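You operate a simulated robot arm through the tools that you are given. There is no shell and no other tool. Be economical: measure what you need, move in short steps, check, and stop when the job is done.

Carry out the task below with a simulated two-armed robot. There is one attempt and no reset: what you move stays moved.

Task
Open the white and the pink tulips on the warm rack, then stand them in the blue vases.
Fine: pink into grey vase 2, one run by the green START button; lamp out, then white to blue vase 1, pink to blue vase 2.

Only the result counts: the job must be done as asked and must still hold three seconds after the hand-in. Knocking over, shifting, dropping, spilling or breaking anything else fails it.

Robot
Two 7-joint arms with two-finger parallel grippers on one trunk, on a base that drives. Base frame: it is fixed to the floor where the robot stands at the start and does not move with it; the origin is under the middle of the robot, x ahead of it, y to its left, z up; the surface under the hand at the start is at about z = 0.62. Readings come in m, rad, newtons and seconds.
The left shoulder is at the start at [0.062, 0.196, 1.204], the right one opposite. With the tool pointing down near the work surface each hand reaches from about 0.1 to 0.58 m from the robot's upright axis, wherever it stands, measured 20 degrees to its own side. Places, roughly: blue vase 1 [0.5, -0.1, 0.6]; blue vase 2 [0.5, 0, 0.6]; green start button [0.6, -1.5, 0.7]; grey vase 2 [0.5, -1, 0.6]. Payload 1.57 kg a hand.
The TCP of each hand is the grasp point between the finger pads, 0.03 m short of the fingertips. In the tool frame z runs along the fingers and y along their closing line. The gripper opens to 0.11 m. The fingers are 0.024 m wide and 0.012 m thick; the gripper's body (0.048 by 0.112 m) begins 0.078 m behind the TCP.
Orientation is that of the tool frame in the base frame, as [roll, pitch, yaw] about the fixed x, y, z axes, in that order (R = Rz(yaw) Ry(pitch) Rx(roll)). With the fingers straight down and closing along the base's y, the tool's x points along the base's -x, its y along +y and its z along -z.

Tools
- The arms move only by the tool nudge_tool. It takes "left_series", "right_series" or both (then of equal length, played together; a hand with none holds still); each is a list of rows, each a list of 7 numbers: the turn, a rotation vector about the tool's x, y, z in rad, then the shift along the tool's x, y, z in mm, then the closure in counts, from 0 (fully open) to 255 (shut). In form: [[wx, wy, wz, x, y, z, jaw], ...]. A call has 1 to 10 rows; each row shifts and turns the commanded pose from where the row before left it, along the tool's axes as they then stand. Rows are played at 5 a second. More than 0.05 m and 0.15 rad between two rows, or a gripper value outside its range, and nothing of the call is played. Where a pose cannot be reached the arm comes as near as it can. A force on the tool above 40 N (or 10 N above the force at the start of the call, whichever is more), or a blocked arm, ends the call early, and 0.2 s more pass. The fingers move at their own pace (about 0.072 m/s each) and stop on an object; they squeeze with about 37 N. The grip force told is the motor's: it shows also when the fingers shut on nothing. Time passes only in rows, and 0.2 s behind the last, so rows that do not move let the fingers close. The reply holds the time, the measured pose of the TCP, the force on the tool along the base axes, the opening and the grip force, in the units named above and with some noise, with the torque about the TCP (base axes, N m) and any sound that the robot's microphone picked up.
- Cameras (640 x 400 px; columns grow to the right, rows downward): "scene" is now at [0.0881, -0.0268, 1.7704]; the picture's right is [-0.42, -0.91, -0.00], its down [-0.82, 0.38, -0.43] and it looks along [0.39, -0.18, -0.90] (base axes); focal length 294 px, centre (320, 200). "left" rides on the left gripper at [0.07, -0.016, -0.141] in its tool frame; the picture's right is [0.23, 0.97, 0.00], its down [-0.86, 0.20, -0.48] and it looks along [-0.47, 0.11, 0.88] (tool axes); focal length 222 px, centre (320, 200). "right" rides on the right gripper at [0.07, 0.016, -0.141] in its tool frame; the picture's right is [-0.23, 0.97, 0.00], its down [-0.85, -0.20, -0.48] and it looks along [-0.47, -0.11, 0.88] (tool axes); focal length 222 px, centre (320, 200). There is no depth. A picture from a camera that has moved, and an enlarged one, comes with that camera's place and axes in the base frame and with its lens.
- grab_frame(camera): a new picture of that camera. No time passes.
- move_column(by): slides the trunk up (or, below 0, down) by that many m; the arms and the scene camera ride with it, the base frame stays. It gives what a move gives, with no picture.
- roll_base(legs): drives the robot by 1 to 6 legs, each [ahead, left, turn to the left] in m, m and rad, along the robot's own axes; the way and the turn of a leg run together, so that a leg with both is an arc; at most 1.5 m and 3.142 rad a leg. The arms and the cameras ride along, it lands a little off, and it stops where it bumps. It gives what a move gives.
- pan_tilt(pan, tilt): turns the head with the scene camera to pan (to the left, within 1.501 rad either way) and tilt (down, from -0.506 to 1.204), counted from straight ahead of the robot. It gives what a move gives.
- enlarge(camera, box): a new picture of the part [left, top, right, bottom] of that camera's present view, enlarged. No time passes.
- job_done(): hands the job in; it is judged then, once.

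Work in short steps. Places have to be worked out from the pictures, the camera data and where the tool is seen: move nearer, look again, correct. Check each grasp and each placing, and mend what went wrong. You have 120 turns and 88 pictures in all, those below and enlarged ones among them. Open the grippers and draw the arms clear of the work before you hand the job in, unless the task says otherwise; then end with one line.

The tools are called after "Request:" by a JSON object that holds its "op" and its "data". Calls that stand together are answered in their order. nudge_tool: Moves the arms, as the interface text tells. Its arguments: {"type":"object","properties":{"left_series":{"type":"array","items":{"type":"array","items":{"type":"number"}}},"right_series":{"type":"array","items":{"type":"array","items":{"type":"number"}}}},"required":[]} The other tools are called the same way: move_column (by) slides the trunk up or down; roll_base (legs) drives the base; pan_tilt (pan, tilt) turns the head that bears the scene camera; grab_frame (camera) takes a picture; enlarge (camera, box) takes an enlarged picture of a part of a camera's view; job_done () hands the job in.

At the start:

```text
time: 0.0
left_tcp_pos: [0.4817, -0.0909, 1.2302]
left_tcp_rot: [3.139, -0.001, -3.131]
left_wrist_force: [-0.1, -0.1, -0.8]
left_wrist_torque: [-0.02, 0.01, -0.01]
left_opening: 0.11
left_grasp_force: 0.1
right_tcp_pos: [0.3099, -0.3294, 1.3007]
right_tcp_rot: [3.14, -0.002, 3.141]
right_wrist_force: [0.6, 0.6, 0.1]
right_wrist_torque: [0.02, -0.03, 0.01]
right_opening: 0.11
right_grasp_force: 0.0
trunk travel left (down, up): [-0.8, 0.19]
robot x, y, heading: [0.0, 0.0015, -0.002]
head pan, tilt: [-0.435, 1.122]
```

scene: 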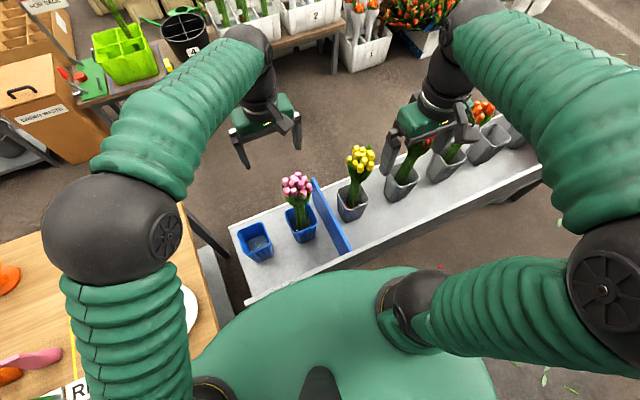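
right: 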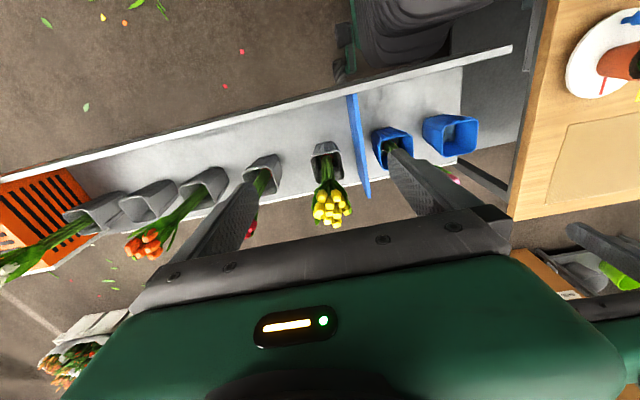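
left: 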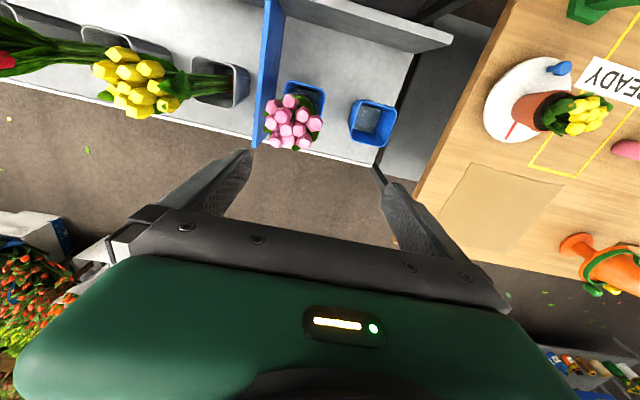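

The pink bunch stands in a blue vase and the white one far to the right on the rack. I look to the right with the head to see the rack and the button.

Request:
{"op": "pan_tilt", "data": {"pan": -1.1, "tilt": 0.75}}

Request:
{"op": "grab_frame", "data": {"camera": "scene"}}

```text
time: 1.0
left_tcp_pos: [0.4817, -0.0903, 1.2311]
left_tcp_rot: [3.139, 0.001, -3.13]
left_wrist_force: [-0.1, -0.2, 0.0]
left_wrist_torque: [0.02, 0.02, 0.01]
left_opening: 0.11
left_grasp_force: 0.1
right_tcp_pos: [0.3075, -0.3283, 1.3006]
right_tcp_rot: [3.141, 0.001, 3.14]
right_wrist_force: [0.5, -0.7, 0.2]
right_wrist_torque: [0.02, -0.02, 0.02]
right_opening: 0.1098
right_grasp_force: 0.0
trunk travel left (down, up): [-0.8, 0.19]
robot x, y, heading: [-0.0008, 0.002, -0.001]
head pan, tilt: [-1.1, 0.75]
```

```text
84 pictures are left
camera scene: at [0.0699, -0.0747, 1.7975], right [-0.89, -0.45, 0.0], down [-0.31, 0.61, -0.73], along [0.33, -0.65, -0.68], focal length 294 px, centre (320, 200)
```

scene: 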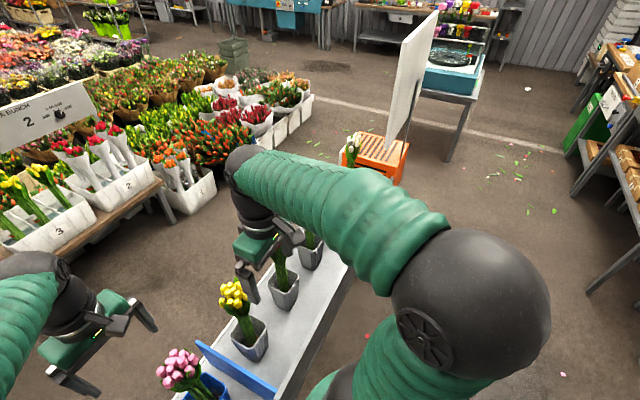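

I drive 0.6 m to the right along the bench to see the rack end better.

Request:
{"op": "roll_base", "data": {"legs": [[0, -0.6, 0]]}}

Request:
{"op": "pan_tilt", "data": {"pan": -0.6, "tilt": 0.85}}

Request:
{"op": "grab_frame", "data": {"camera": "scene"}}

Request:
{"op": "grab_frame", "data": {"camera": "right"}}

```text
time: 4.4
left_tcp_pos: [0.4865, -0.6765, 1.2362]
left_tcp_rot: [-3.137, 0.004, -3.119]
left_wrist_force: [0.2, 0.6, -0.3]
left_wrist_torque: [-0.01, 0.02, 0.0]
left_opening: 0.11
left_grasp_force: 0.0
right_tcp_pos: [0.3142, -0.9162, 1.3027]
right_tcp_rot: [-3.139, 0.001, -3.131]
right_wrist_force: [-0.1, -1.0, 0.0]
right_wrist_torque: [0.01, 0.02, 0.0]
right_opening: 0.11
right_grasp_force: 0.1
trunk travel left (down, up): [-0.8, 0.19]
robot x, y, heading: [-0.0009, -0.5914, 0.006]
head pan, tilt: [-1.1, 0.75]
```

```text
time: 5.3
left_tcp_pos: [0.4845, -0.6781, 1.2357]
left_tcp_rot: [-3.138, 0.005, -3.119]
left_wrist_force: [-0.7, -0.3, 0.3]
left_wrist_torque: [0.02, 0.03, 0.0]
left_opening: 0.11
left_grasp_force: 0.0
right_tcp_pos: [0.3131, -0.9186, 1.3011]
right_tcp_rot: [-3.141, -0.001, -3.132]
right_wrist_force: [0.3, 0.2, -0.2]
right_wrist_torque: [-0.04, 0.0, 0.0]
right_opening: 0.1102
right_grasp_force: 0.1
trunk travel left (down, up): [-0.8, 0.19]
robot x, y, heading: [0.0053, -0.5927, 0.016]
head pan, tilt: [-0.6, 0.85]
```

```text
83 pictures are left
camera scene: at [0.1, -0.6365, 1.7895], right [-0.56, -0.83, 0.0], down [-0.62, 0.42, -0.66], along [0.55, -0.37, -0.75], focal length 294 px, centre (320, 200)
```

scene: 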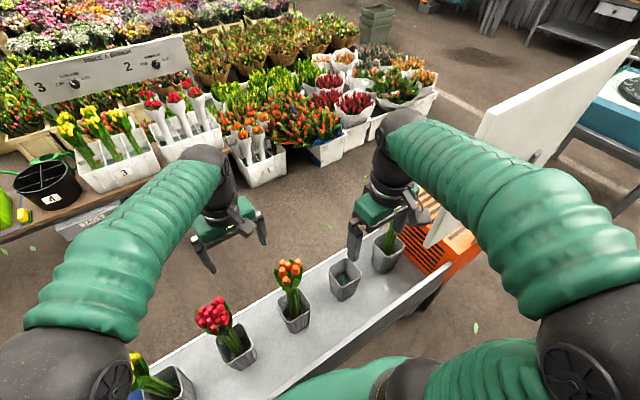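

```text
82 pictures are left
camera right: at [0.2439, -0.9044, 1.4428], right [0.22, 0.98, 0.0], down [0.86, -0.19, 0.48], along [0.47, -0.1, -0.88], focal length 222 px, centre (320, 200)
```

right: 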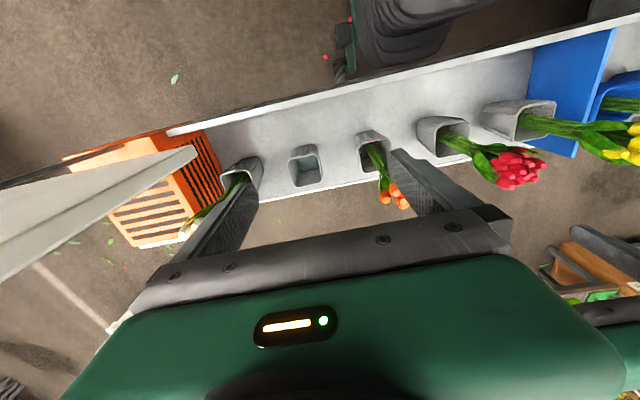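

Grey vase 2 is the empty one at y≈-1.0, white stands at y≈-1.1, and a white panel (about x 0.29, y -1.07…-1.55, z 1.1…1.55) hides the machine. I back off, move right and lower the trunk to look beneath the panel.

Request:
{"op": "roll_base", "data": {"legs": [[-0.4, 0, 0], [0, -0.75, 0]]}}

Request:
{"op": "move_column", "data": {"by": -0.5}}

Request:
{"op": "pan_tilt", "data": {"pan": 0.0, "tilt": 0.45}}

Request:
{"op": "grab_frame", "data": {"camera": "scene"}}

```text
time: 11.6
left_tcp_pos: [0.0687, -1.4455, 1.2363]
left_tcp_rot: [-3.135, 0.006, -3.139]
left_wrist_force: [-0.5, -0.4, 0.4]
left_wrist_torque: [-0.01, -0.02, -0.02]
left_opening: 0.11
left_grasp_force: 0.0
right_tcp_pos: [-0.1079, -1.6843, 1.3022]
right_tcp_rot: [-3.138, 0.001, 3.13]
right_wrist_force: [0.0, 0.0, 0.3]
right_wrist_torque: [0.02, 0.0, 0.03]
right_opening: 0.11
right_grasp_force: 0.1
trunk travel left (down, up): [-0.8, 0.19]
robot x, y, heading: [-0.4134, -1.3567, -0.007]
head pan, tilt: [-0.6, 0.85]
```

```text
refused: -0.5 is not a number from -0.4 to 0.4
```

```text
time: 12.6
left_tcp_pos: [0.0674, -1.4507, 1.239]
left_tcp_rot: [-3.135, 0.01, -3.14]
left_wrist_force: [0.0, 0.2, -0.9]
left_wrist_torque: [0.01, -0.01, -0.03]
left_opening: 0.11
left_grasp_force: 0.1
right_tcp_pos: [-0.1099, -1.6873, 1.3008]
right_tcp_rot: [3.141, 0.001, 3.13]
right_wrist_force: [-0.3, 0.4, 0.9]
right_wrist_torque: [0.01, 0.01, 0.0]
right_opening: 0.1101
right_grasp_force: 0.0
trunk travel left (down, up): [-0.8, 0.19]
robot x, y, heading: [-0.4119, -1.3559, -0.009]
head pan, tilt: [0.0, 0.45]
```

```text
81 pictures are left
camera scene: at [-0.2886, -1.3562, 1.8242], right [-0.01, -1.0, 0.0], down [-0.44, 0.01, -0.9], along [0.9, -0.01, -0.44], focal length 294 px, centre (320, 200)
```

scene: 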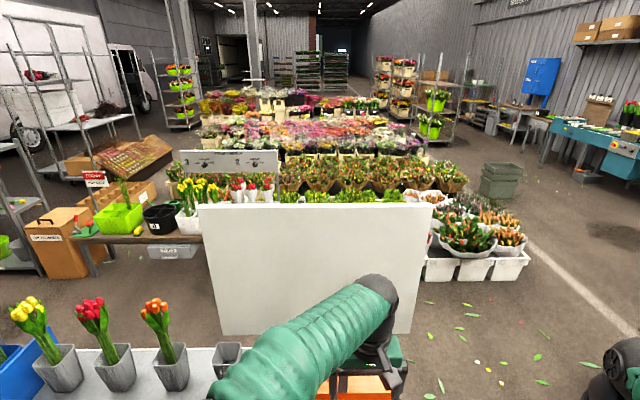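

The panel is at x≈0.27, z 1.14–1.55 as figured. I lower the trunk to look under it.

Request:
{"op": "move_column", "data": {"by": -0.4}}

Request:
{"op": "move_column", "data": {"by": -0.2}}

Request:
{"op": "pan_tilt", "data": {"pan": 0.0, "tilt": 0.5}}

Request:
{"op": "grab_frame", "data": {"camera": "scene"}}

```text
time: 16.4
left_tcp_pos: [0.0681, -1.4493, 0.8352]
left_tcp_rot: [-3.139, 0.006, -3.137]
left_wrist_force: [-0.7, 0.0, 0.7]
left_wrist_torque: [0.02, -0.01, 0.02]
left_opening: 0.1099
left_grasp_force: 0.1
right_tcp_pos: [-0.1105, -1.6876, 0.902]
right_tcp_rot: [-3.141, 0.003, 3.13]
right_wrist_force: [0.7, -0.3, 0.2]
right_wrist_torque: [0.05, 0.04, -0.04]
right_opening: 0.1098
right_grasp_force: 0.0
trunk travel left (down, up): [-0.4, 0.59]
robot x, y, heading: [-0.4105, -1.3552, -0.01]
head pan, tilt: [0.0, 0.45]
```

```text
time: 18.6
left_tcp_pos: [0.0672, -1.4488, 0.6346]
left_tcp_rot: [-3.139, 0.008, -3.136]
left_wrist_force: [0.5, -0.3, 0.5]
left_wrist_torque: [-0.02, 0.03, 0.03]
left_opening: 0.1099
left_grasp_force: 0.0
right_tcp_pos: [-0.1112, -1.6876, 0.7015]
right_tcp_rot: [-3.141, 0.003, 3.13]
right_wrist_force: [0.6, 1.5, 0.4]
right_wrist_torque: [0.01, 0.0, -0.01]
right_opening: 0.1101
right_grasp_force: 0.1
trunk travel left (down, up): [-0.2, 0.79]
robot x, y, heading: [-0.4157, -1.3568, -0.011]
head pan, tilt: [0.0, 0.45]
```

```text
time: 19.2
left_tcp_pos: [0.0674, -1.4481, 0.636]
left_tcp_rot: [-3.141, 0.004, -3.138]
left_wrist_force: [0.7, -0.5, -0.4]
left_wrist_torque: [0.03, 0.01, 0.01]
left_opening: 0.1101
left_grasp_force: 0.1
right_tcp_pos: [-0.1108, -1.6875, 0.6999]
right_tcp_rot: [3.141, 0.002, 3.131]
right_wrist_force: [0.2, 0.1, 0.9]
right_wrist_torque: [0.01, 0.0, 0.0]
right_opening: 0.11
right_grasp_force: 0.0
trunk travel left (down, up): [-0.2, 0.79]
robot x, y, heading: [-0.4149, -1.3616, -0.01]
head pan, tilt: [0.0, 0.499]
```

```text
80 pictures are left
camera scene: at [-0.2904, -1.3571, 1.2191], right [-0.01, -1.0, 0.0], down [-0.48, 0.01, -0.88], along [0.88, -0.01, -0.48], focal length 294 px, centre (320, 200)
```

scene: 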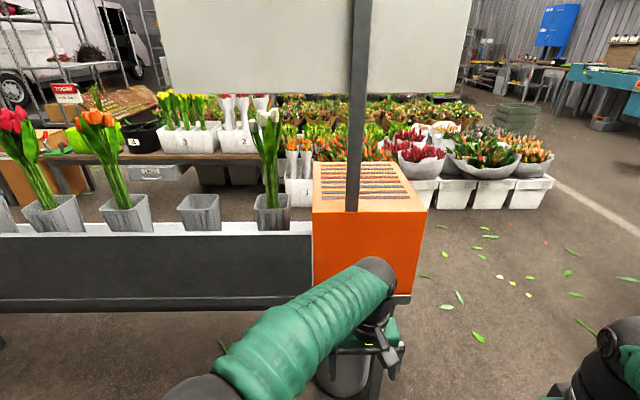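

No button on the front or the top of the orange box (x 0.40–0.73, y -1.34…-1.62, z up to 0.81). I drive farther right to see its right side.

Request:
{"op": "roll_base", "data": {"legs": [[0, -0.5, 0.4]]}}

Request:
{"op": "pan_tilt", "data": {"pan": 0.2, "tilt": 0.45}}

Request:
{"op": "grab_frame", "data": {"camera": "scene"}}

```text
time: 22.1
left_tcp_pos: [0.1576, -1.744, 0.6402]
left_tcp_rot: [-3.133, 0.009, -2.744]
left_wrist_force: [-0.3, -0.2, -0.4]
left_wrist_torque: [0.01, 0.01, 0.0]
left_opening: 0.1101
left_grasp_force: 0.1
right_tcp_pos: [0.086, -2.0308, 0.7017]
right_tcp_rot: [-3.14, 0.001, -2.761]
right_wrist_force: [0.2, -0.2, -0.7]
right_wrist_torque: [0.0, -0.01, -0.02]
right_opening: 0.1096
right_grasp_force: 0.2
trunk travel left (down, up): [-0.2, 0.79]
robot x, y, heading: [-0.3211, -1.8453, 0.384]
head pan, tilt: [0.0, 0.499]
```

```text
time: 22.9
left_tcp_pos: [0.1589, -1.7433, 0.6407]
left_tcp_rot: [-3.134, 0.011, -2.741]
left_wrist_force: [0.1, 0.6, 0.6]
left_wrist_torque: [0.03, -0.01, 0.0]
left_opening: 0.1101
left_grasp_force: 0.0
right_tcp_pos: [0.0839, -2.033, 0.7003]
right_tcp_rot: [3.141, 0.001, -2.761]
right_wrist_force: [0.7, -0.3, -0.2]
right_wrist_torque: [-0.01, 0.0, 0.02]
right_opening: 0.1098
right_grasp_force: 0.1
trunk travel left (down, up): [-0.2, 0.79]
robot x, y, heading: [-0.3215, -1.8418, 0.379]
head pan, tilt: [0.201, 0.45]
```

```text
79 pictures are left
camera scene: at [-0.2146, -1.7803, 1.2242], right [0.55, -0.83, 0.0], down [-0.37, -0.24, -0.9], along [0.75, 0.5, -0.44], focal length 294 px, centre (320, 200)
```

scene: 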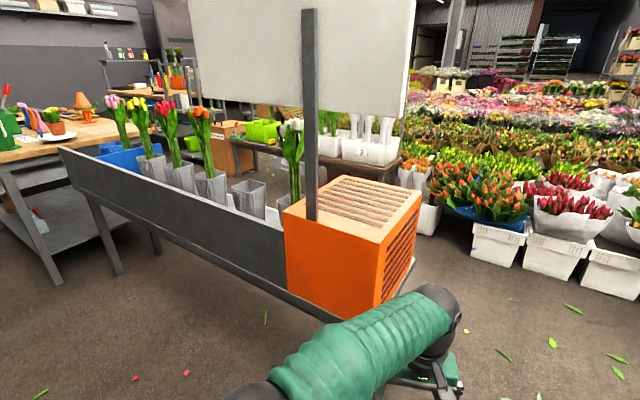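

The right face has only louvers, so the button is likely on the far (+x) face. I look to the right to check that the way around the end is free.

Request:
{"op": "pan_tilt", "data": {"pan": -1.0, "tilt": 0.45}}

Request:
{"op": "grab_frame", "data": {"camera": "scene"}}

```text
time: 24.3
left_tcp_pos: [0.1583, -1.7443, 0.6397]
left_tcp_rot: [-3.133, 0.012, -2.744]
left_wrist_force: [1.2, 0.6, 1.0]
left_wrist_torque: [0.04, 0.01, 0.04]
left_opening: 0.1098
left_grasp_force: 0.1
right_tcp_pos: [0.0852, -2.0332, 0.702]
right_tcp_rot: [-3.141, 0.001, -2.761]
right_wrist_force: [0.2, 0.9, -0.4]
right_wrist_torque: [-0.01, 0.02, 0.0]
right_opening: 0.1099
right_grasp_force: 0.2
trunk travel left (down, up): [-0.2, 0.79]
robot x, y, heading: [-0.3177, -1.8421, 0.382]
head pan, tilt: [-1.0, 0.45]
```

```text
78 pictures are left
camera scene: at [-0.2164, -1.884, 1.224], right [-0.58, -0.82, 0.0], down [-0.36, 0.25, -0.9], along [0.73, -0.52, -0.44], focal length 294 px, centre (320, 200)
```

scene: 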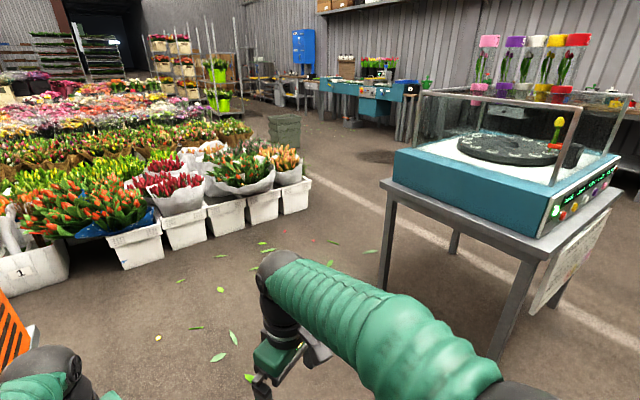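

The neighbour machine's edge is at y≈-2.9 and the crates at x≈1.75, so there is room. I drive round the end and face along +y beside the far side.

Request:
{"op": "roll_base", "data": {"legs": [[0, -0.4, 0], [0.95, -0.4, 0], [0, 0, 1.1]]}}

Request:
{"op": "pan_tilt", "data": {"pan": 0.3, "tilt": 0.5}}

Request:
{"op": "grab_frame", "data": {"camera": "scene"}}

```text
time: 34.3
left_tcp_pos: [0.9997, -1.8208, 0.6386]
left_tcp_rot: [-3.135, 0.014, -1.744]
left_wrist_force: [-0.3, 0.0, -0.2]
left_wrist_torque: [-0.02, -0.02, 0.0]
left_opening: 0.1099
left_grasp_force: 0.1
right_tcp_pos: [1.203, -2.0383, 0.7015]
right_tcp_rot: [3.14, 0.002, -1.761]
right_wrist_force: [0.4, -0.4, 0.1]
right_wrist_torque: [-0.01, 0.01, 0.0]
right_opening: 0.11
right_grasp_force: 0.0
trunk travel left (down, up): [-0.2, 0.79]
robot x, y, heading: [0.8236, -2.2755, 1.381]
head pan, tilt: [-1.0, 0.45]
```

```text
time: 35.7
left_tcp_pos: [0.999, -1.8212, 0.64]
left_tcp_rot: [-3.134, 0.013, -1.741]
left_wrist_force: [-0.6, -0.5, 0.0]
left_wrist_torque: [-0.01, -0.02, -0.03]
left_opening: 0.11
left_grasp_force: 0.1
right_tcp_pos: [1.2023, -2.0392, 0.7019]
right_tcp_rot: [-3.141, 0.003, -1.761]
right_wrist_force: [-0.2, -0.7, -0.1]
right_wrist_torque: [0.01, 0.04, 0.01]
right_opening: 0.1097
right_grasp_force: 0.1
trunk travel left (down, up): [-0.2, 0.79]
robot x, y, heading: [0.8227, -2.2772, 1.386]
head pan, tilt: [0.3, 0.499]
```

```text
77 pictures are left
camera scene: at [0.8204, -2.1544, 1.2197], right [0.99, 0.11, 0.0], down [0.05, -0.48, -0.88], along [-0.1, 0.87, -0.48], focal length 294 px, centre (320, 200)
```

scene: 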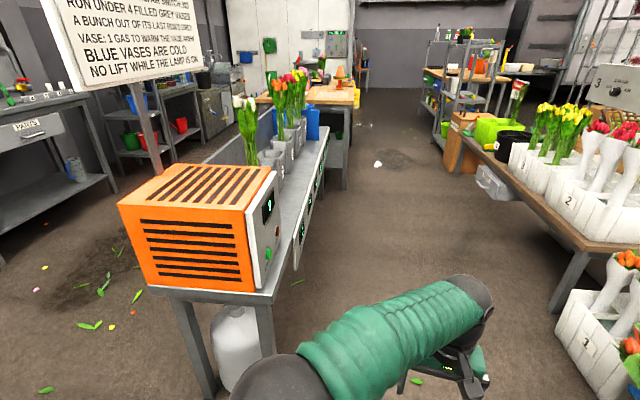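

The panel's other side carries instructions and the button sits on the far face. I tilt up and pan to read the panel.

Request:
{"op": "pan_tilt", "data": {"pan": 0.75, "tilt": 0.05}}

Request:
{"op": "grab_frame", "data": {"camera": "scene"}}

Request:
{"op": "enlarge", "data": {"camera": "scene", "box": [200, 60, 480, 240]}}

```text
time: 36.6
left_tcp_pos: [0.9993, -1.8213, 0.6413]
left_tcp_rot: [-3.134, 0.012, -1.743]
left_wrist_force: [-0.2, -0.2, 0.9]
left_wrist_torque: [0.01, -0.02, 0.0]
left_opening: 0.1097
left_grasp_force: 0.0
right_tcp_pos: [1.2022, -2.0396, 0.7029]
right_tcp_rot: [-3.142, 0.004, -1.76]
right_wrist_force: [-0.5, 0.3, 0.3]
right_wrist_torque: [0.0, 0.03, 0.0]
right_opening: 0.11
right_grasp_force: 0.1
trunk travel left (down, up): [-0.2, 0.79]
robot x, y, heading: [0.8242, -2.2758, 1.383]
head pan, tilt: [0.75, 0.051]
```

```text
76 pictures are left
camera scene: at [0.782, -2.1676, 1.2612], right [0.85, 0.53, 0.0], down [0.03, -0.04, -1.0], along [-0.53, 0.85, -0.05], focal length 294 px, centre (320, 200)
```

scene: 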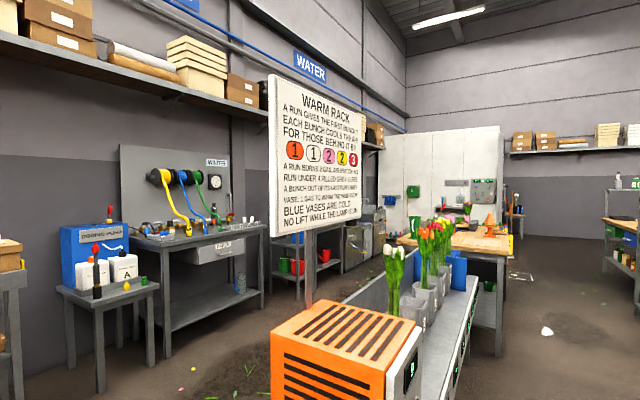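

```text
2.22 times, centred on (340, 150) of scene
camera zoom: at [0.782, -2.1676, 1.2612], right [0.85, 0.53, 0.0], down [0.03, -0.04, -1.0], along [-0.53, 0.85, -0.05], focal length 654 px, centre (276, 311)
```

zoom: 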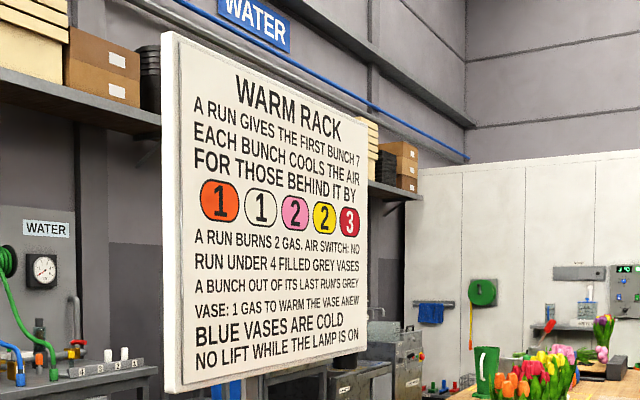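

I've read the rules; they agree with the plan. I enlarge the control face and bench displays.

Request:
{"op": "pan_tilt", "data": {"pan": 0.4, "tilt": 0.4}}

Request:
{"op": "enlarge", "data": {"camera": "scene", "box": [220, 130, 460, 310]}}

```text
time: 37.5
left_tcp_pos: [1.0, -1.8213, 0.6388]
left_tcp_rot: [-3.134, 0.013, -1.741]
left_wrist_force: [-0.4, 0.0, -0.5]
left_wrist_torque: [0.01, 0.04, -0.02]
left_opening: 0.1101
left_grasp_force: 0.1
right_tcp_pos: [1.2039, -2.0386, 0.7013]
right_tcp_rot: [3.141, 0.003, -1.761]
right_wrist_force: [-0.7, -1.0, 0.4]
right_wrist_torque: [0.02, 0.0, 0.01]
right_opening: 0.11
right_grasp_force: 0.0
trunk travel left (down, up): [-0.2, 0.79]
robot x, y, heading: [0.8259, -2.2766, 1.382]
head pan, tilt: [0.4, 0.4]
```

```text
2.22 times, centred on (340, 220) of scene
camera zoom: at [0.811, -2.1543, 1.2289], right [0.98, 0.21, 0.0], down [0.08, -0.38, -0.92], along [-0.19, 0.9, -0.39], focal length 654 px, centre (276, 156)
```

zoom: 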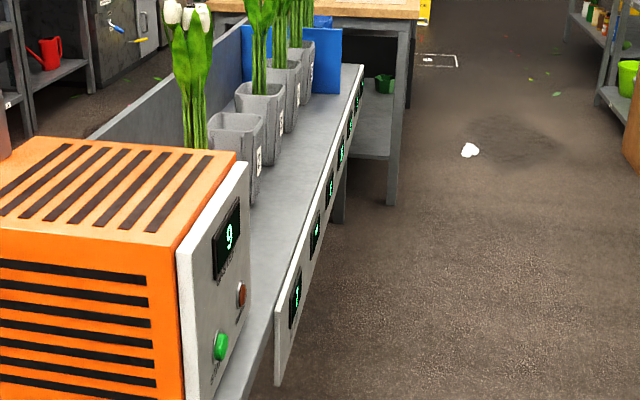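

Gauge reads about 9; I raise the trunk and drive into the aisle to face the controls and displays.

Request:
{"op": "move_column", "data": {"by": 0.4}}

Request:
{"op": "move_column", "data": {"by": 0.2}}

Request:
{"op": "roll_base", "data": {"legs": [[0, -0.2, 0], [0.9, 0, 0], [0, 0, 1.76]]}}

Request:
{"op": "pan_tilt", "data": {"pan": 0.1, "tilt": 1.0}}

Request:
{"op": "grab_frame", "data": {"camera": "scene"}}

```text
time: 41.3
left_tcp_pos: [0.9996, -1.8213, 1.0412]
left_tcp_rot: [-3.136, 0.012, -1.742]
left_wrist_force: [0.1, -0.2, 0.3]
left_wrist_torque: [-0.02, 0.0, 0.0]
left_opening: 0.1101
left_grasp_force: 0.1
right_tcp_pos: [1.2042, -2.0382, 1.1013]
right_tcp_rot: [-3.141, 0.003, -1.76]
right_wrist_force: [0.3, -0.1, 0.3]
right_wrist_torque: [0.0, 0.02, 0.01]
right_opening: 0.1098
right_grasp_force: 0.0
trunk travel left (down, up): [-0.6, 0.39]
robot x, y, heading: [0.8215, -2.2787, 1.382]
head pan, tilt: [0.4, 0.4]
```

```text
time: 43.5
left_tcp_pos: [1.0021, -1.8221, 1.2398]
left_tcp_rot: [-3.133, 0.014, -1.746]
left_wrist_force: [0.8, -0.7, 0.6]
left_wrist_torque: [0.0, -0.01, -0.03]
left_opening: 0.1099
left_grasp_force: 0.1
right_tcp_pos: [1.2042, -2.0383, 1.3023]
right_tcp_rot: [3.141, 0.003, -1.761]
right_wrist_force: [-0.6, 0.1, 0.5]
right_wrist_torque: [0.03, 0.0, 0.01]
right_opening: 0.1101
right_grasp_force: 0.1
trunk travel left (down, up): [-0.8, 0.19]
robot x, y, heading: [0.826, -2.2779, 1.383]
head pan, tilt: [0.4, 0.4]
```

```text
time: 53.5
left_tcp_pos: [0.692, -1.3656, 1.2395]
left_tcp_rot: [-3.134, 0.012, 0.032]
left_wrist_force: [0.1, -0.8, 0.7]
left_wrist_torque: [0.02, 0.02, -0.03]
left_opening: 0.1101
left_grasp_force: 0.1
right_tcp_pos: [0.8637, -1.1217, 1.3026]
right_tcp_rot: [-3.14, 0.003, 0.014]
right_wrist_force: [-1.0, 0.4, -0.2]
right_wrist_torque: [0.03, -0.03, -0.01]
right_opening: 0.1101
right_grasp_force: 0.1
trunk travel left (down, up): [-0.8, 0.19]
robot x, y, heading: [1.1765, -1.444, -3.128]
head pan, tilt: [0.4, 0.4]
```

```text
time: 54.5
left_tcp_pos: [0.6917, -1.3657, 1.2405]
left_tcp_rot: [-3.136, 0.012, 0.034]
left_wrist_force: [-0.3, 0.7, 0.6]
left_wrist_torque: [-0.01, 0.02, -0.01]
left_opening: 0.1101
left_grasp_force: 0.1
right_tcp_pos: [0.8639, -1.1229, 1.3022]
right_tcp_rot: [-3.141, 0.004, 0.014]
right_wrist_force: [-0.5, 0.1, -0.3]
right_wrist_torque: [-0.04, -0.01, -0.03]
right_opening: 0.1102
right_grasp_force: 0.0
trunk travel left (down, up): [-0.8, 0.19]
robot x, y, heading: [1.1783, -1.4415, -3.121]
head pan, tilt: [0.099, 1.0]
```

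```text
73 pictures are left
camera scene: at [1.0718, -1.4505, 1.7786], right [-0.12, 0.99, 0.0], down [0.84, 0.1, -0.54], along [-0.54, -0.06, -0.84], focal length 294 px, centre (320, 200)
```

scene: 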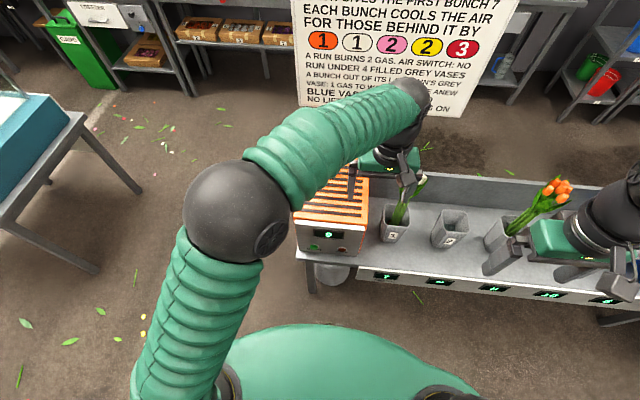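

Now I can see labels; I enlarge the displays.

Request:
{"op": "enlarge", "data": {"camera": "scene", "box": [290, 210, 470, 310]}}

Request:
{"op": "enlarge", "data": {"camera": "scene", "box": [460, 210, 640, 310]}}

```text
3.56 times, centred on (380, 260) of scene
camera zoom: at [1.0718, -1.4505, 1.7786], right [-0.12, 0.99, 0.0], down [0.84, 0.1, -0.54], along [-0.54, -0.06, -0.84], focal length 1046 px, centre (107, -13)
```

zoom: 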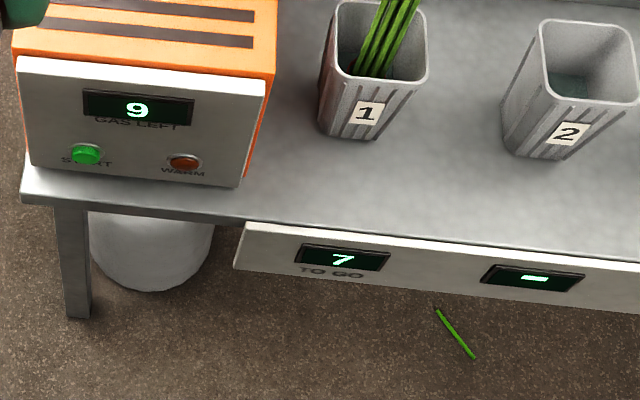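

```text
3.56 times, centred on (550, 260) of scene
camera zoom: at [1.0718, -1.4505, 1.7786], right [-0.12, 0.99, 0.0], down [0.84, 0.1, -0.54], along [-0.54, -0.06, -0.84], focal length 1046 px, centre (-498, -13)
```

zoom: 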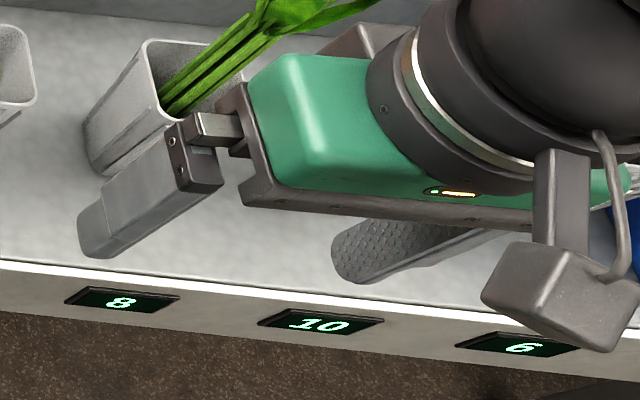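

White needs 7, and pink in vase 2 gets 6; the plan is consistent. I drive along the aisle to the blue vases to fetch pink with the left hand.

Request:
{"op": "roll_base", "data": {"legs": [[0, -1.42, 0]]}}

Request:
{"op": "pan_tilt", "data": {"pan": 0.1, "tilt": 0.9}}

Request:
{"op": "grab_frame", "data": {"camera": "scene"}}

Request:
{"op": "grab_frame", "data": {"camera": "left"}}

```text
time: 61.4
left_tcp_pos: [0.6981, 0.0305, 1.24]
left_tcp_rot: [-3.134, 0.012, -0.005]
left_wrist_force: [0.8, -1.4, 0.3]
left_wrist_torque: [-0.06, 0.03, 0.01]
left_opening: 0.1099
left_grasp_force: 0.0
right_tcp_pos: [0.8787, 0.2672, 1.3031]
right_tcp_rot: [-3.139, 0.003, -0.023]
right_wrist_force: [0.5, 0.0, 0.2]
right_wrist_torque: [-0.01, -0.02, 0.02]
right_opening: 0.1098
right_grasp_force: 0.0
trunk travel left (down, up): [-0.8, 0.19]
robot x, y, heading: [1.1763, -0.0663, 3.122]
head pan, tilt: [0.099, 1.0]
```

```text
time: 62.1
left_tcp_pos: [0.6984, 0.0317, 1.2401]
left_tcp_rot: [-3.135, 0.014, -0.005]
left_wrist_force: [-0.1, -0.2, 0.6]
left_wrist_torque: [-0.02, -0.01, 0.01]
left_opening: 0.11
left_grasp_force: 0.0
right_tcp_pos: [0.8798, 0.2691, 1.3033]
right_tcp_rot: [-3.141, 0.003, -0.022]
right_wrist_force: [-0.2, 0.2, 1.3]
right_wrist_torque: [0.01, 0.03, -0.02]
right_opening: 0.11
right_grasp_force: 0.1
trunk travel left (down, up): [-0.8, 0.19]
robot x, y, heading: [1.1774, -0.0642, 3.123]
head pan, tilt: [0.099, 0.901]
```

```text
70 pictures are left
camera scene: at [1.0684, -0.0667, 1.7857], right [-0.08, 1.0, 0.0], down [0.78, 0.06, -0.62], along [-0.62, -0.05, -0.78], focal length 294 px, centre (320, 200)
```

scene: 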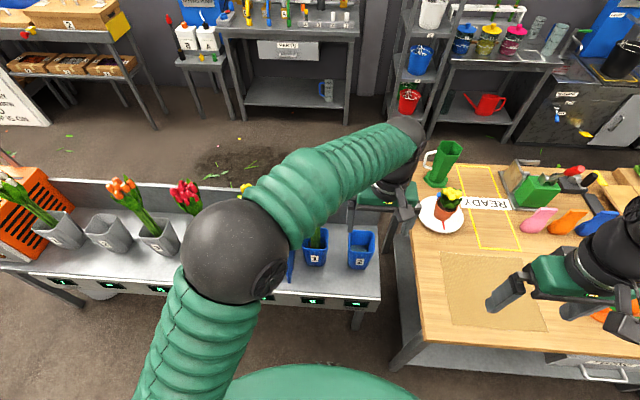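

```text
69 pictures are left
camera left: at [0.7698, 0.0451, 1.3807], right [0.22, -0.97, -0.01], down [-0.85, -0.2, 0.49], along [-0.48, -0.1, -0.87], focal length 222 px, centre (320, 200)
```

left: 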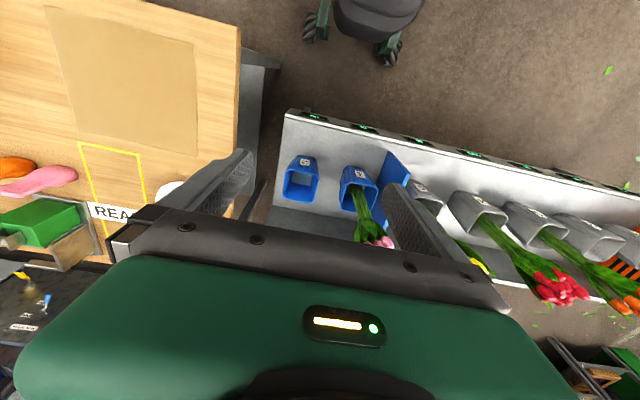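

Pink's stems rise from blue vase 1 at about (0.51,-0.13), heads at z≈1.0. I tilt the left hand to point forward (about 60° up from straight down) and line it up in y.

Request:
{"op": "nudge_tool", "data": {"left_series": [[0, -0.15, 0, 0, 24, 0, 0], [0, -0.15, 0, 0, 24, 0, 0], [0, -0.15, 0, 0, 24, 0, 0], [0, -0.15, 0, 0, 24, 0, 0], [0, -0.15, 0, 0, 24, 0, 0], [0, -0.15, 0, 0, 24, 0, 0], [0, -0.15, 0, 0, 24, 0, 0], [0, 0, 0, 0, 0, 0, 0]]}}

Request:
{"op": "grab_frame", "data": {"camera": "left"}}

```text
time: 63.9
left_tcp_pos: [0.6934, -0.1369, 1.2393]
left_tcp_rot: [-3.127, 1.06, 0.009]
left_wrist_force: [0.5, 0.5, -0.7]
left_wrist_torque: [-0.02, 0.03, -0.02]
left_opening: 0.1101
left_grasp_force: 0.1
right_tcp_pos: [0.8804, 0.2673, 1.303]
right_tcp_rot: [-3.139, 0.003, -0.02]
right_wrist_force: [-0.2, -1.1, -0.8]
right_wrist_torque: [0.0, 0.0, 0.0]
right_opening: 0.1099
right_grasp_force: 0.1
trunk travel left (down, up): [-0.8, 0.19]
robot x, y, heading: [1.1755, -0.0667, 3.124]
head pan, tilt: [0.099, 0.901]
```

```text
68 pictures are left
camera left: at [0.8509, -0.122, 1.248], right [0.11, -0.97, -0.21], down [0.0, -0.21, 0.98], along [-0.99, -0.1, -0.02], focal length 222 px, centre (320, 200)
```

left: 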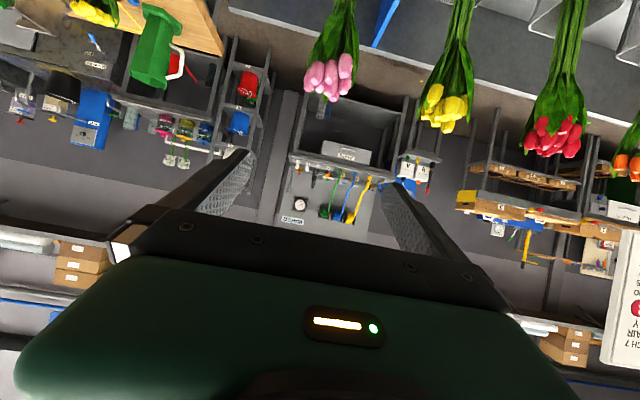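

Pink lines up with the hand in y. I lower the hand straight down by 0.40 m in front of the bench.

Request:
{"op": "nudge_tool", "data": {"left_series": [[0, 0, 0, 38.8, 0, 21.7, 0], [0, 0, 0, 38.8, 0, 21.7, 0], [0, 0, 0, 38.8, 0, 21.7, 0], [0, 0, 0, 38.8, 0, 21.7, 0], [0, 0, 0, 38.8, 0, 21.7, 0], [0, 0, 0, 38.8, 0, 21.7, 0], [0, 0, 0, 38.8, 0, 21.7, 0], [0, 0, 0, 38.8, 0, 21.7, 0], [0, 0, 0, 38.8, 0, 21.7, 0]]}}

Request:
{"op": "grab_frame", "data": {"camera": "left"}}

Request:
{"op": "grab_frame", "data": {"camera": "scene"}}

```text
time: 65.9
left_tcp_pos: [0.6888, -0.1296, 0.8368]
left_tcp_rot: [-3.128, 1.063, 0.008]
left_wrist_force: [0.5, 0.5, -0.5]
left_wrist_torque: [-0.02, -0.03, -0.01]
left_opening: 0.1099
left_grasp_force: 0.1
left hand out of reach, approached as far as the arm can: row 1
right_tcp_pos: [0.8798, 0.2684, 1.3021]
right_tcp_rot: [-3.14, 0.003, -0.023]
right_wrist_force: [0.5, -0.1, 0.3]
right_wrist_torque: [-0.02, 0.01, -0.03]
right_opening: 0.11
right_grasp_force: 0.0
trunk travel left (down, up): [-0.8, 0.19]
robot x, y, heading: [1.1797, -0.0653, 3.124]
head pan, tilt: [0.099, 0.901]
```

```text
67 pictures are left
camera left: at [0.846, -0.1151, 0.8446], right [0.11, -0.97, -0.21], down [0.0, -0.21, 0.98], along [-0.99, -0.1, -0.02], focal length 222 px, centre (320, 200)
```

left: 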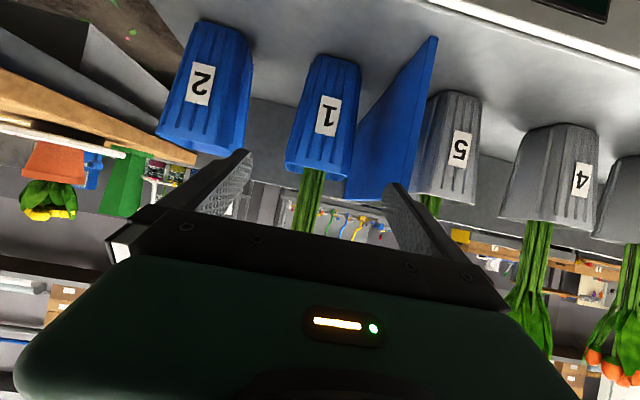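

```text
66 pictures are left
camera scene: at [1.0677, -0.0668, 1.7858], right [-0.08, 1.0, 0.0], down [0.78, 0.06, -0.62], along [-0.62, -0.05, -0.78], focal length 294 px, centre (320, 200)
```

scene: 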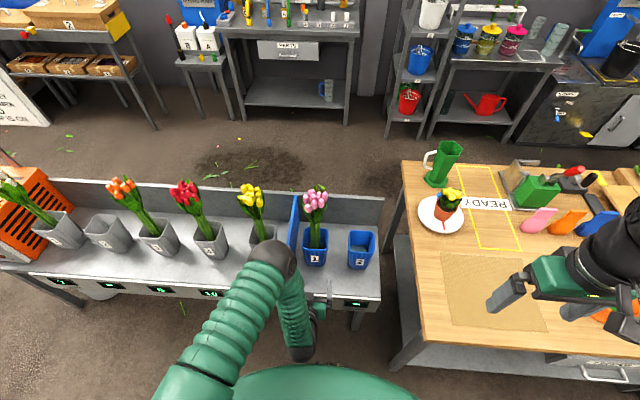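

The rim is at z≈0.79 and the stems run at y≈-0.13, x≈0.50 at z 0.87. I move the open fingers around the stems.

Request:
{"op": "nudge_tool", "data": {"left_series": [[0, 0, 0, -24.6, 0, 30.7, 0], [0, 0, 0, -24.6, 0, 30.7, 0], [0, 0, 0, -24.6, 0, 30.7, 0], [0, 0, 0, -24.6, 0, 30.7, 0], [0, 0, 0, -24.6, 0, 30.7, 0], [0, 0, 0, 0, 0, 0, 0]]}}

Request:
{"op": "enlarge", "data": {"camera": "scene", "box": [230, 170, 400, 290]}}

Request:
{"op": "grab_frame", "data": {"camera": "left"}}

```text
time: 67.3
left_tcp_pos: [0.4945, -0.1292, 0.8718]
left_tcp_rot: [-3.126, 1.064, 0.009]
left_wrist_force: [-0.1, 0.0, 0.2]
left_wrist_torque: [0.05, -0.01, 0.0]
left_opening: 0.1101
left_grasp_force: 0.2
right_tcp_pos: [0.8798, 0.2682, 1.3028]
right_tcp_rot: [-3.139, 0.004, -0.023]
right_wrist_force: [0.4, 0.1, 0.0]
right_wrist_torque: [-0.03, 0.01, -0.04]
right_opening: 0.1096
right_grasp_force: 0.0
trunk travel left (down, up): [-0.8, 0.19]
robot x, y, heading: [1.1768, -0.0661, 3.117]
head pan, tilt: [0.099, 0.901]
```

```text
3.33 times, centred on (315, 230) of scene
camera zoom: at [1.068, -0.0682, 1.7857], right [-0.08, 1.0, 0.0], down [0.78, 0.06, -0.62], along [-0.62, -0.05, -0.78], focal length 981 px, centre (337, 100)
```

zoom: 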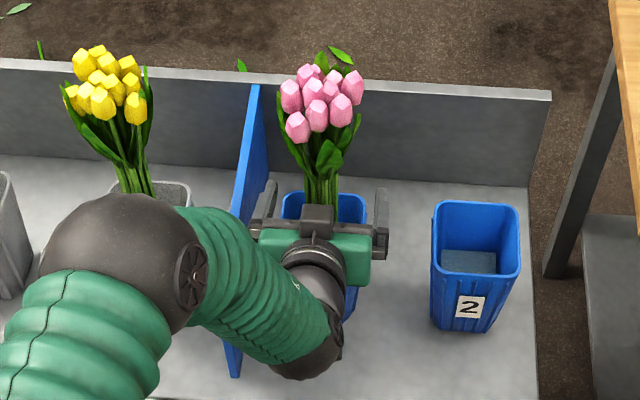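

```text
64 pictures are left
camera left: at [0.6511, -0.1146, 0.8791], right [0.11, -0.97, -0.21], down [0.0, -0.21, 0.98], along [-0.99, -0.1, -0.02], focal length 222 px, centre (320, 200)
```

left: 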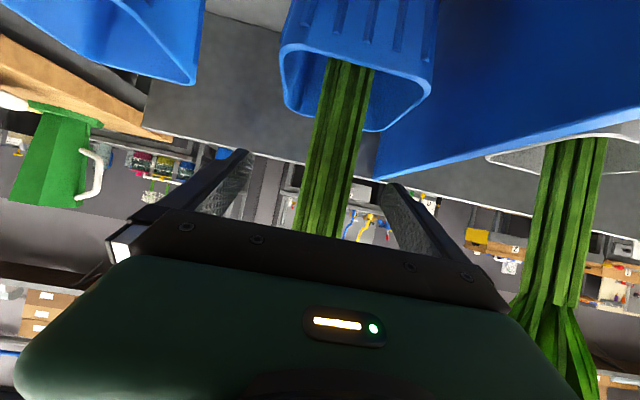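

Refined, the vase centre and stems are at x≈0.468; I move 28 mm farther in and close.

Request:
{"op": "nudge_tool", "data": {"left_series": [[0, 0, 0, -6.8, 0, 12.3, 0], [0, 0, 0, -6.8, 0, 12.3, 0], [0, 0, 0, 0, 0, 0, 120], [0, 0, 0, 0, 0, 0, 255], [0, 0, 0, 0, 0, 0, 255], [0, 0, 0, 0, 0, 0, 255], [0, 0, 0, 0, 0, 0, 255]]}}

Request:
{"op": "grab_frame", "data": {"camera": "left"}}

```text
time: 68.9
left_tcp_pos: [0.4662, -0.1268, 0.871]
left_tcp_rot: [-3.125, 1.061, 0.009]
left_wrist_force: [0.5, -1.0, 0.2]
left_wrist_torque: [-0.27, 0.01, 0.02]
left_opening: 0.0406
left_grasp_force: 36.4
right_tcp_pos: [0.8799, 0.2689, 1.3026]
right_tcp_rot: [-3.141, 0.006, -0.022]
right_wrist_force: [1.1, -0.5, 0.0]
right_wrist_torque: [0.01, 0.03, 0.0]
right_opening: 0.1101
right_grasp_force: 0.0
trunk travel left (down, up): [-0.8, 0.19]
robot x, y, heading: [1.1739, -0.0676, 3.118]
head pan, tilt: [0.099, 0.901]
```

```text
63 pictures are left
camera left: at [0.6237, -0.113, 0.8796], right [0.11, -0.97, -0.21], down [0.0, -0.21, 0.98], along [-0.99, -0.1, -0.02], focal length 222 px, centre (320, 200)
```

left: 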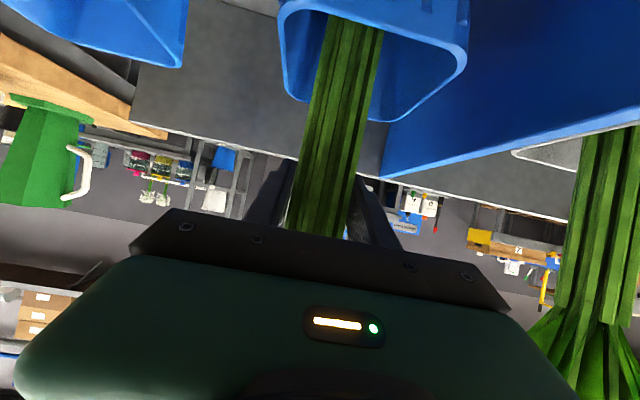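

Grasp holds (opening 41 mm, 36 N). I lift straight up 0.22 m.

Request:
{"op": "nudge_tool", "data": {"left_series": [[0, 0, 0, -16, 0, -9, 255], [0, 0, 0, -32, 0, -17.9, 255], [0, 0, 0, -32, 0, -17.9, 255], [0, 0, 0, -32, 0, -17.9, 255], [0, 0, 0, -32, 0, -17.9, 255], [0, 0, 0, -32, 0, -17.9, 255], [0, 0, 0, -16, 0, -9, 255]]}}

Request:
{"op": "grab_frame", "data": {"camera": "scene"}}

```text
time: 70.5
left_tcp_pos: [0.4663, -0.1319, 1.0928]
left_tcp_rot: [-3.126, 1.061, 0.007]
left_wrist_force: [1.0, 0.6, -2.7]
left_wrist_torque: [-0.03, 0.04, 0.03]
left_opening: 0.0404
left_grasp_force: 37.1
right_tcp_pos: [0.8791, 0.2676, 1.303]
right_tcp_rot: [-3.14, 0.003, -0.023]
right_wrist_force: [-0.3, 0.1, -0.5]
right_wrist_torque: [0.01, -0.02, 0.03]
right_opening: 0.11
right_grasp_force: 0.0
trunk travel left (down, up): [-0.8, 0.19]
robot x, y, heading: [1.182, -0.0649, 3.124]
head pan, tilt: [0.099, 0.901]
```

```text
62 pictures are left
camera scene: at [1.0674, -0.0687, 1.7856], right [-0.08, 1.0, 0.0], down [0.78, 0.06, -0.62], along [-0.62, -0.05, -0.79], focal length 294 px, centre (320, 200)
```

scene: 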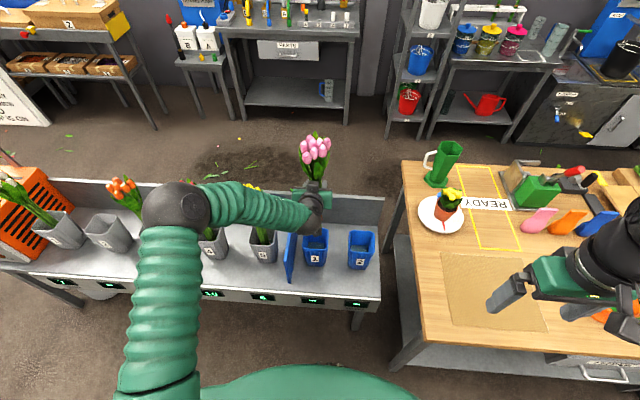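

Pink is out and the vase stands. I draw the hand back from the bench and drive 0.87 m left to grey vase 2.

Request:
{"op": "nudge_tool", "data": {"left_series": [[0, 0, 0, 17.8, 0, -32, 255], [0, 0, 0, 17.8, 0, -32, 255], [0, 0, 0, 17.8, 0, -32, 255], [0, 0, 0, 17.8, 0, -32, 255], [0, 0, 0, 17.8, 0, -32, 255], [0, 0, 0, 17.8, 0, -32, 255]]}}

Request:
{"op": "roll_base", "data": {"legs": [[0, 0.87, 0.01]]}}

Request:
{"op": "grab_frame", "data": {"camera": "scene"}}

```text
time: 71.9
left_tcp_pos: [0.6907, -0.1286, 1.0938]
left_tcp_rot: [-3.126, 1.062, 0.008]
left_wrist_force: [0.4, 0.6, -3.3]
left_wrist_torque: [-0.01, 0.05, -0.01]
left_opening: 0.0409
left_grasp_force: 36.9
right_tcp_pos: [0.8788, 0.2678, 1.3024]
right_tcp_rot: [-3.14, 0.003, -0.022]
right_wrist_force: [0.2, -0.3, 0.5]
right_wrist_torque: [0.01, 0.03, -0.01]
right_opening: 0.1099
right_grasp_force: 0.0
trunk travel left (down, up): [-0.8, 0.19]
robot x, y, heading: [1.1734, -0.0647, 3.126]
head pan, tilt: [0.099, 0.901]
```

```text
time: 76.5
left_tcp_pos: [0.6732, -0.9985, 1.0944]
left_tcp_rot: [-3.131, 1.062, 0.006]
left_wrist_force: [-0.5, 0.6, -3.4]
left_wrist_torque: [0.01, 0.03, -0.01]
left_opening: 0.0406
left_grasp_force: 37.4
right_tcp_pos: [0.8617, -0.6001, 1.3024]
right_tcp_rot: [3.14, 0.003, -0.018]
right_wrist_force: [-0.6, 0.9, 0.2]
right_wrist_torque: [-0.02, 0.03, 0.01]
right_opening: 0.1101
right_grasp_force: 0.1
trunk travel left (down, up): [-0.8, 0.19]
robot x, y, heading: [1.1586, -0.939, 3.128]
head pan, tilt: [0.099, 0.901]
```

```text
61 pictures are left
camera scene: at [1.0518, -0.9341, 1.7857], right [-0.08, 1.0, 0.0], down [0.78, 0.06, -0.62], along [-0.62, -0.05, -0.78], focal length 294 px, centre (320, 200)
```

scene: 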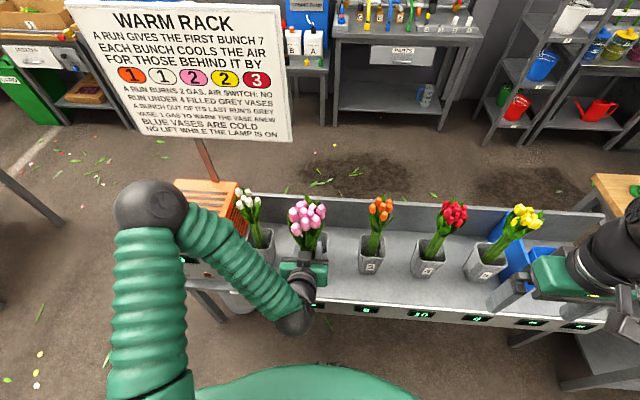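

I arrive with TCP y≈-0.9985. I check vase 2's place with the hand camera and an enlarged scene view.

Request:
{"op": "grab_frame", "data": {"camera": "left"}}

Request:
{"op": "enlarge", "data": {"camera": "scene", "box": [220, 180, 420, 300]}}

```text
60 pictures are left
camera left: at [0.831, -0.984, 1.1019], right [0.11, -0.97, -0.2], down [0.0, -0.2, 0.98], along [-0.99, -0.11, -0.02], focal length 222 px, centre (320, 200)
```

left: 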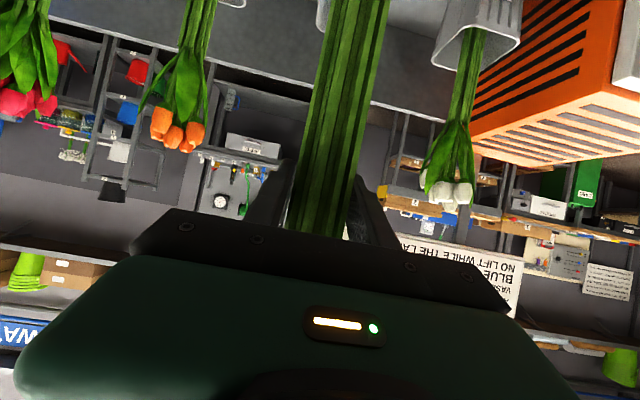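

```text
3.20 times, centred on (320, 240) of scene
camera zoom: at [1.0518, -0.9341, 1.7857], right [-0.08, 1.0, 0.0], down [0.78, 0.06, -0.62], along [-0.62, -0.05, -0.78], focal length 942 px, centre (320, 72)
```

zoom: 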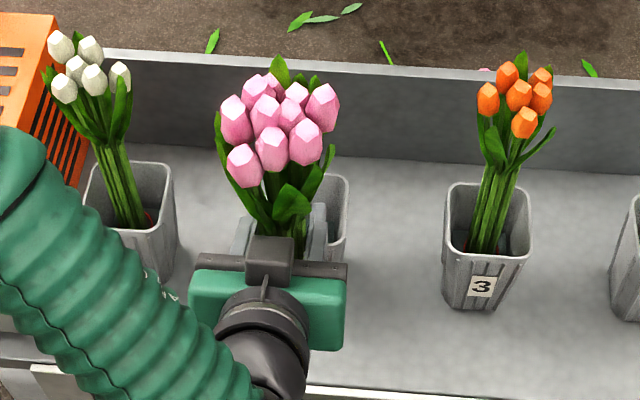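

Vase 2's centre is (0.47,-0.997), just ahead of the hand. I move in above it at the same height and look.

Request:
{"op": "nudge_tool", "data": {"left_series": [[0, 0, 0, -16.6, 0, 29.9, 255], [0, 0, 0, -16.6, 0, 29.9, 255], [0, 0, 0, -16.6, 0, 29.9, 255], [0, 0, 0, -16.6, 0, 29.9, 255], [0, 0, 0, -16.6, 0, 29.9, 255], [0, 0, 0, -16.6, 0, 29.9, 255], [0, 0, 0, 0, 0, 0, 255]]}}

Request:
{"op": "grab_frame", "data": {"camera": "left"}}

Request:
{"op": "enlarge", "data": {"camera": "scene", "box": [220, 150, 420, 270]}}

```text
time: 78.1
left_tcp_pos: [0.4698, -1.0019, 1.0948]
left_tcp_rot: [-3.126, 1.063, 0.011]
left_wrist_force: [-0.4, 0.4, -3.0]
left_wrist_torque: [0.0, 0.05, 0.0]
left_opening: 0.0405
left_grasp_force: 36.7
right_tcp_pos: [0.8634, -0.6035, 1.3021]
right_tcp_rot: [-3.14, 0.006, -0.019]
right_wrist_force: [-0.9, 0.3, -1.3]
right_wrist_torque: [-0.01, 0.02, 0.02]
right_opening: 0.1102
right_grasp_force: 0.0
trunk travel left (down, up): [-0.8, 0.19]
robot x, y, heading: [1.1635, -0.9354, 3.127]
head pan, tilt: [0.099, 0.901]
```

```text
58 pictures are left
camera left: at [0.6263, -0.9863, 1.102], right [0.11, -0.97, -0.21], down [0.0, -0.21, 0.98], along [-0.99, -0.11, -0.02], focal length 222 px, centre (320, 200)
```

left: 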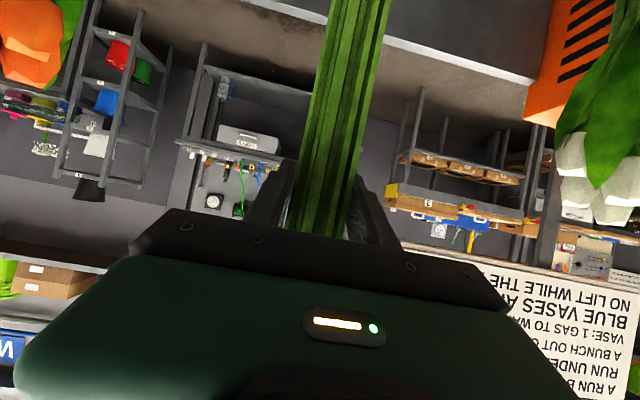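

```text
3.20 times, centred on (320, 210) of scene
camera zoom: at [1.0515, -0.94, 1.7857], right [-0.08, 1.0, 0.0], down [0.78, 0.06, -0.62], along [-0.62, -0.05, -0.78], focal length 942 px, centre (320, 168)
```

zoom: 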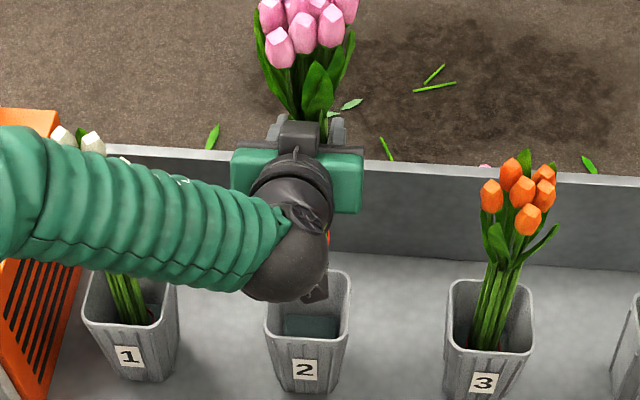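

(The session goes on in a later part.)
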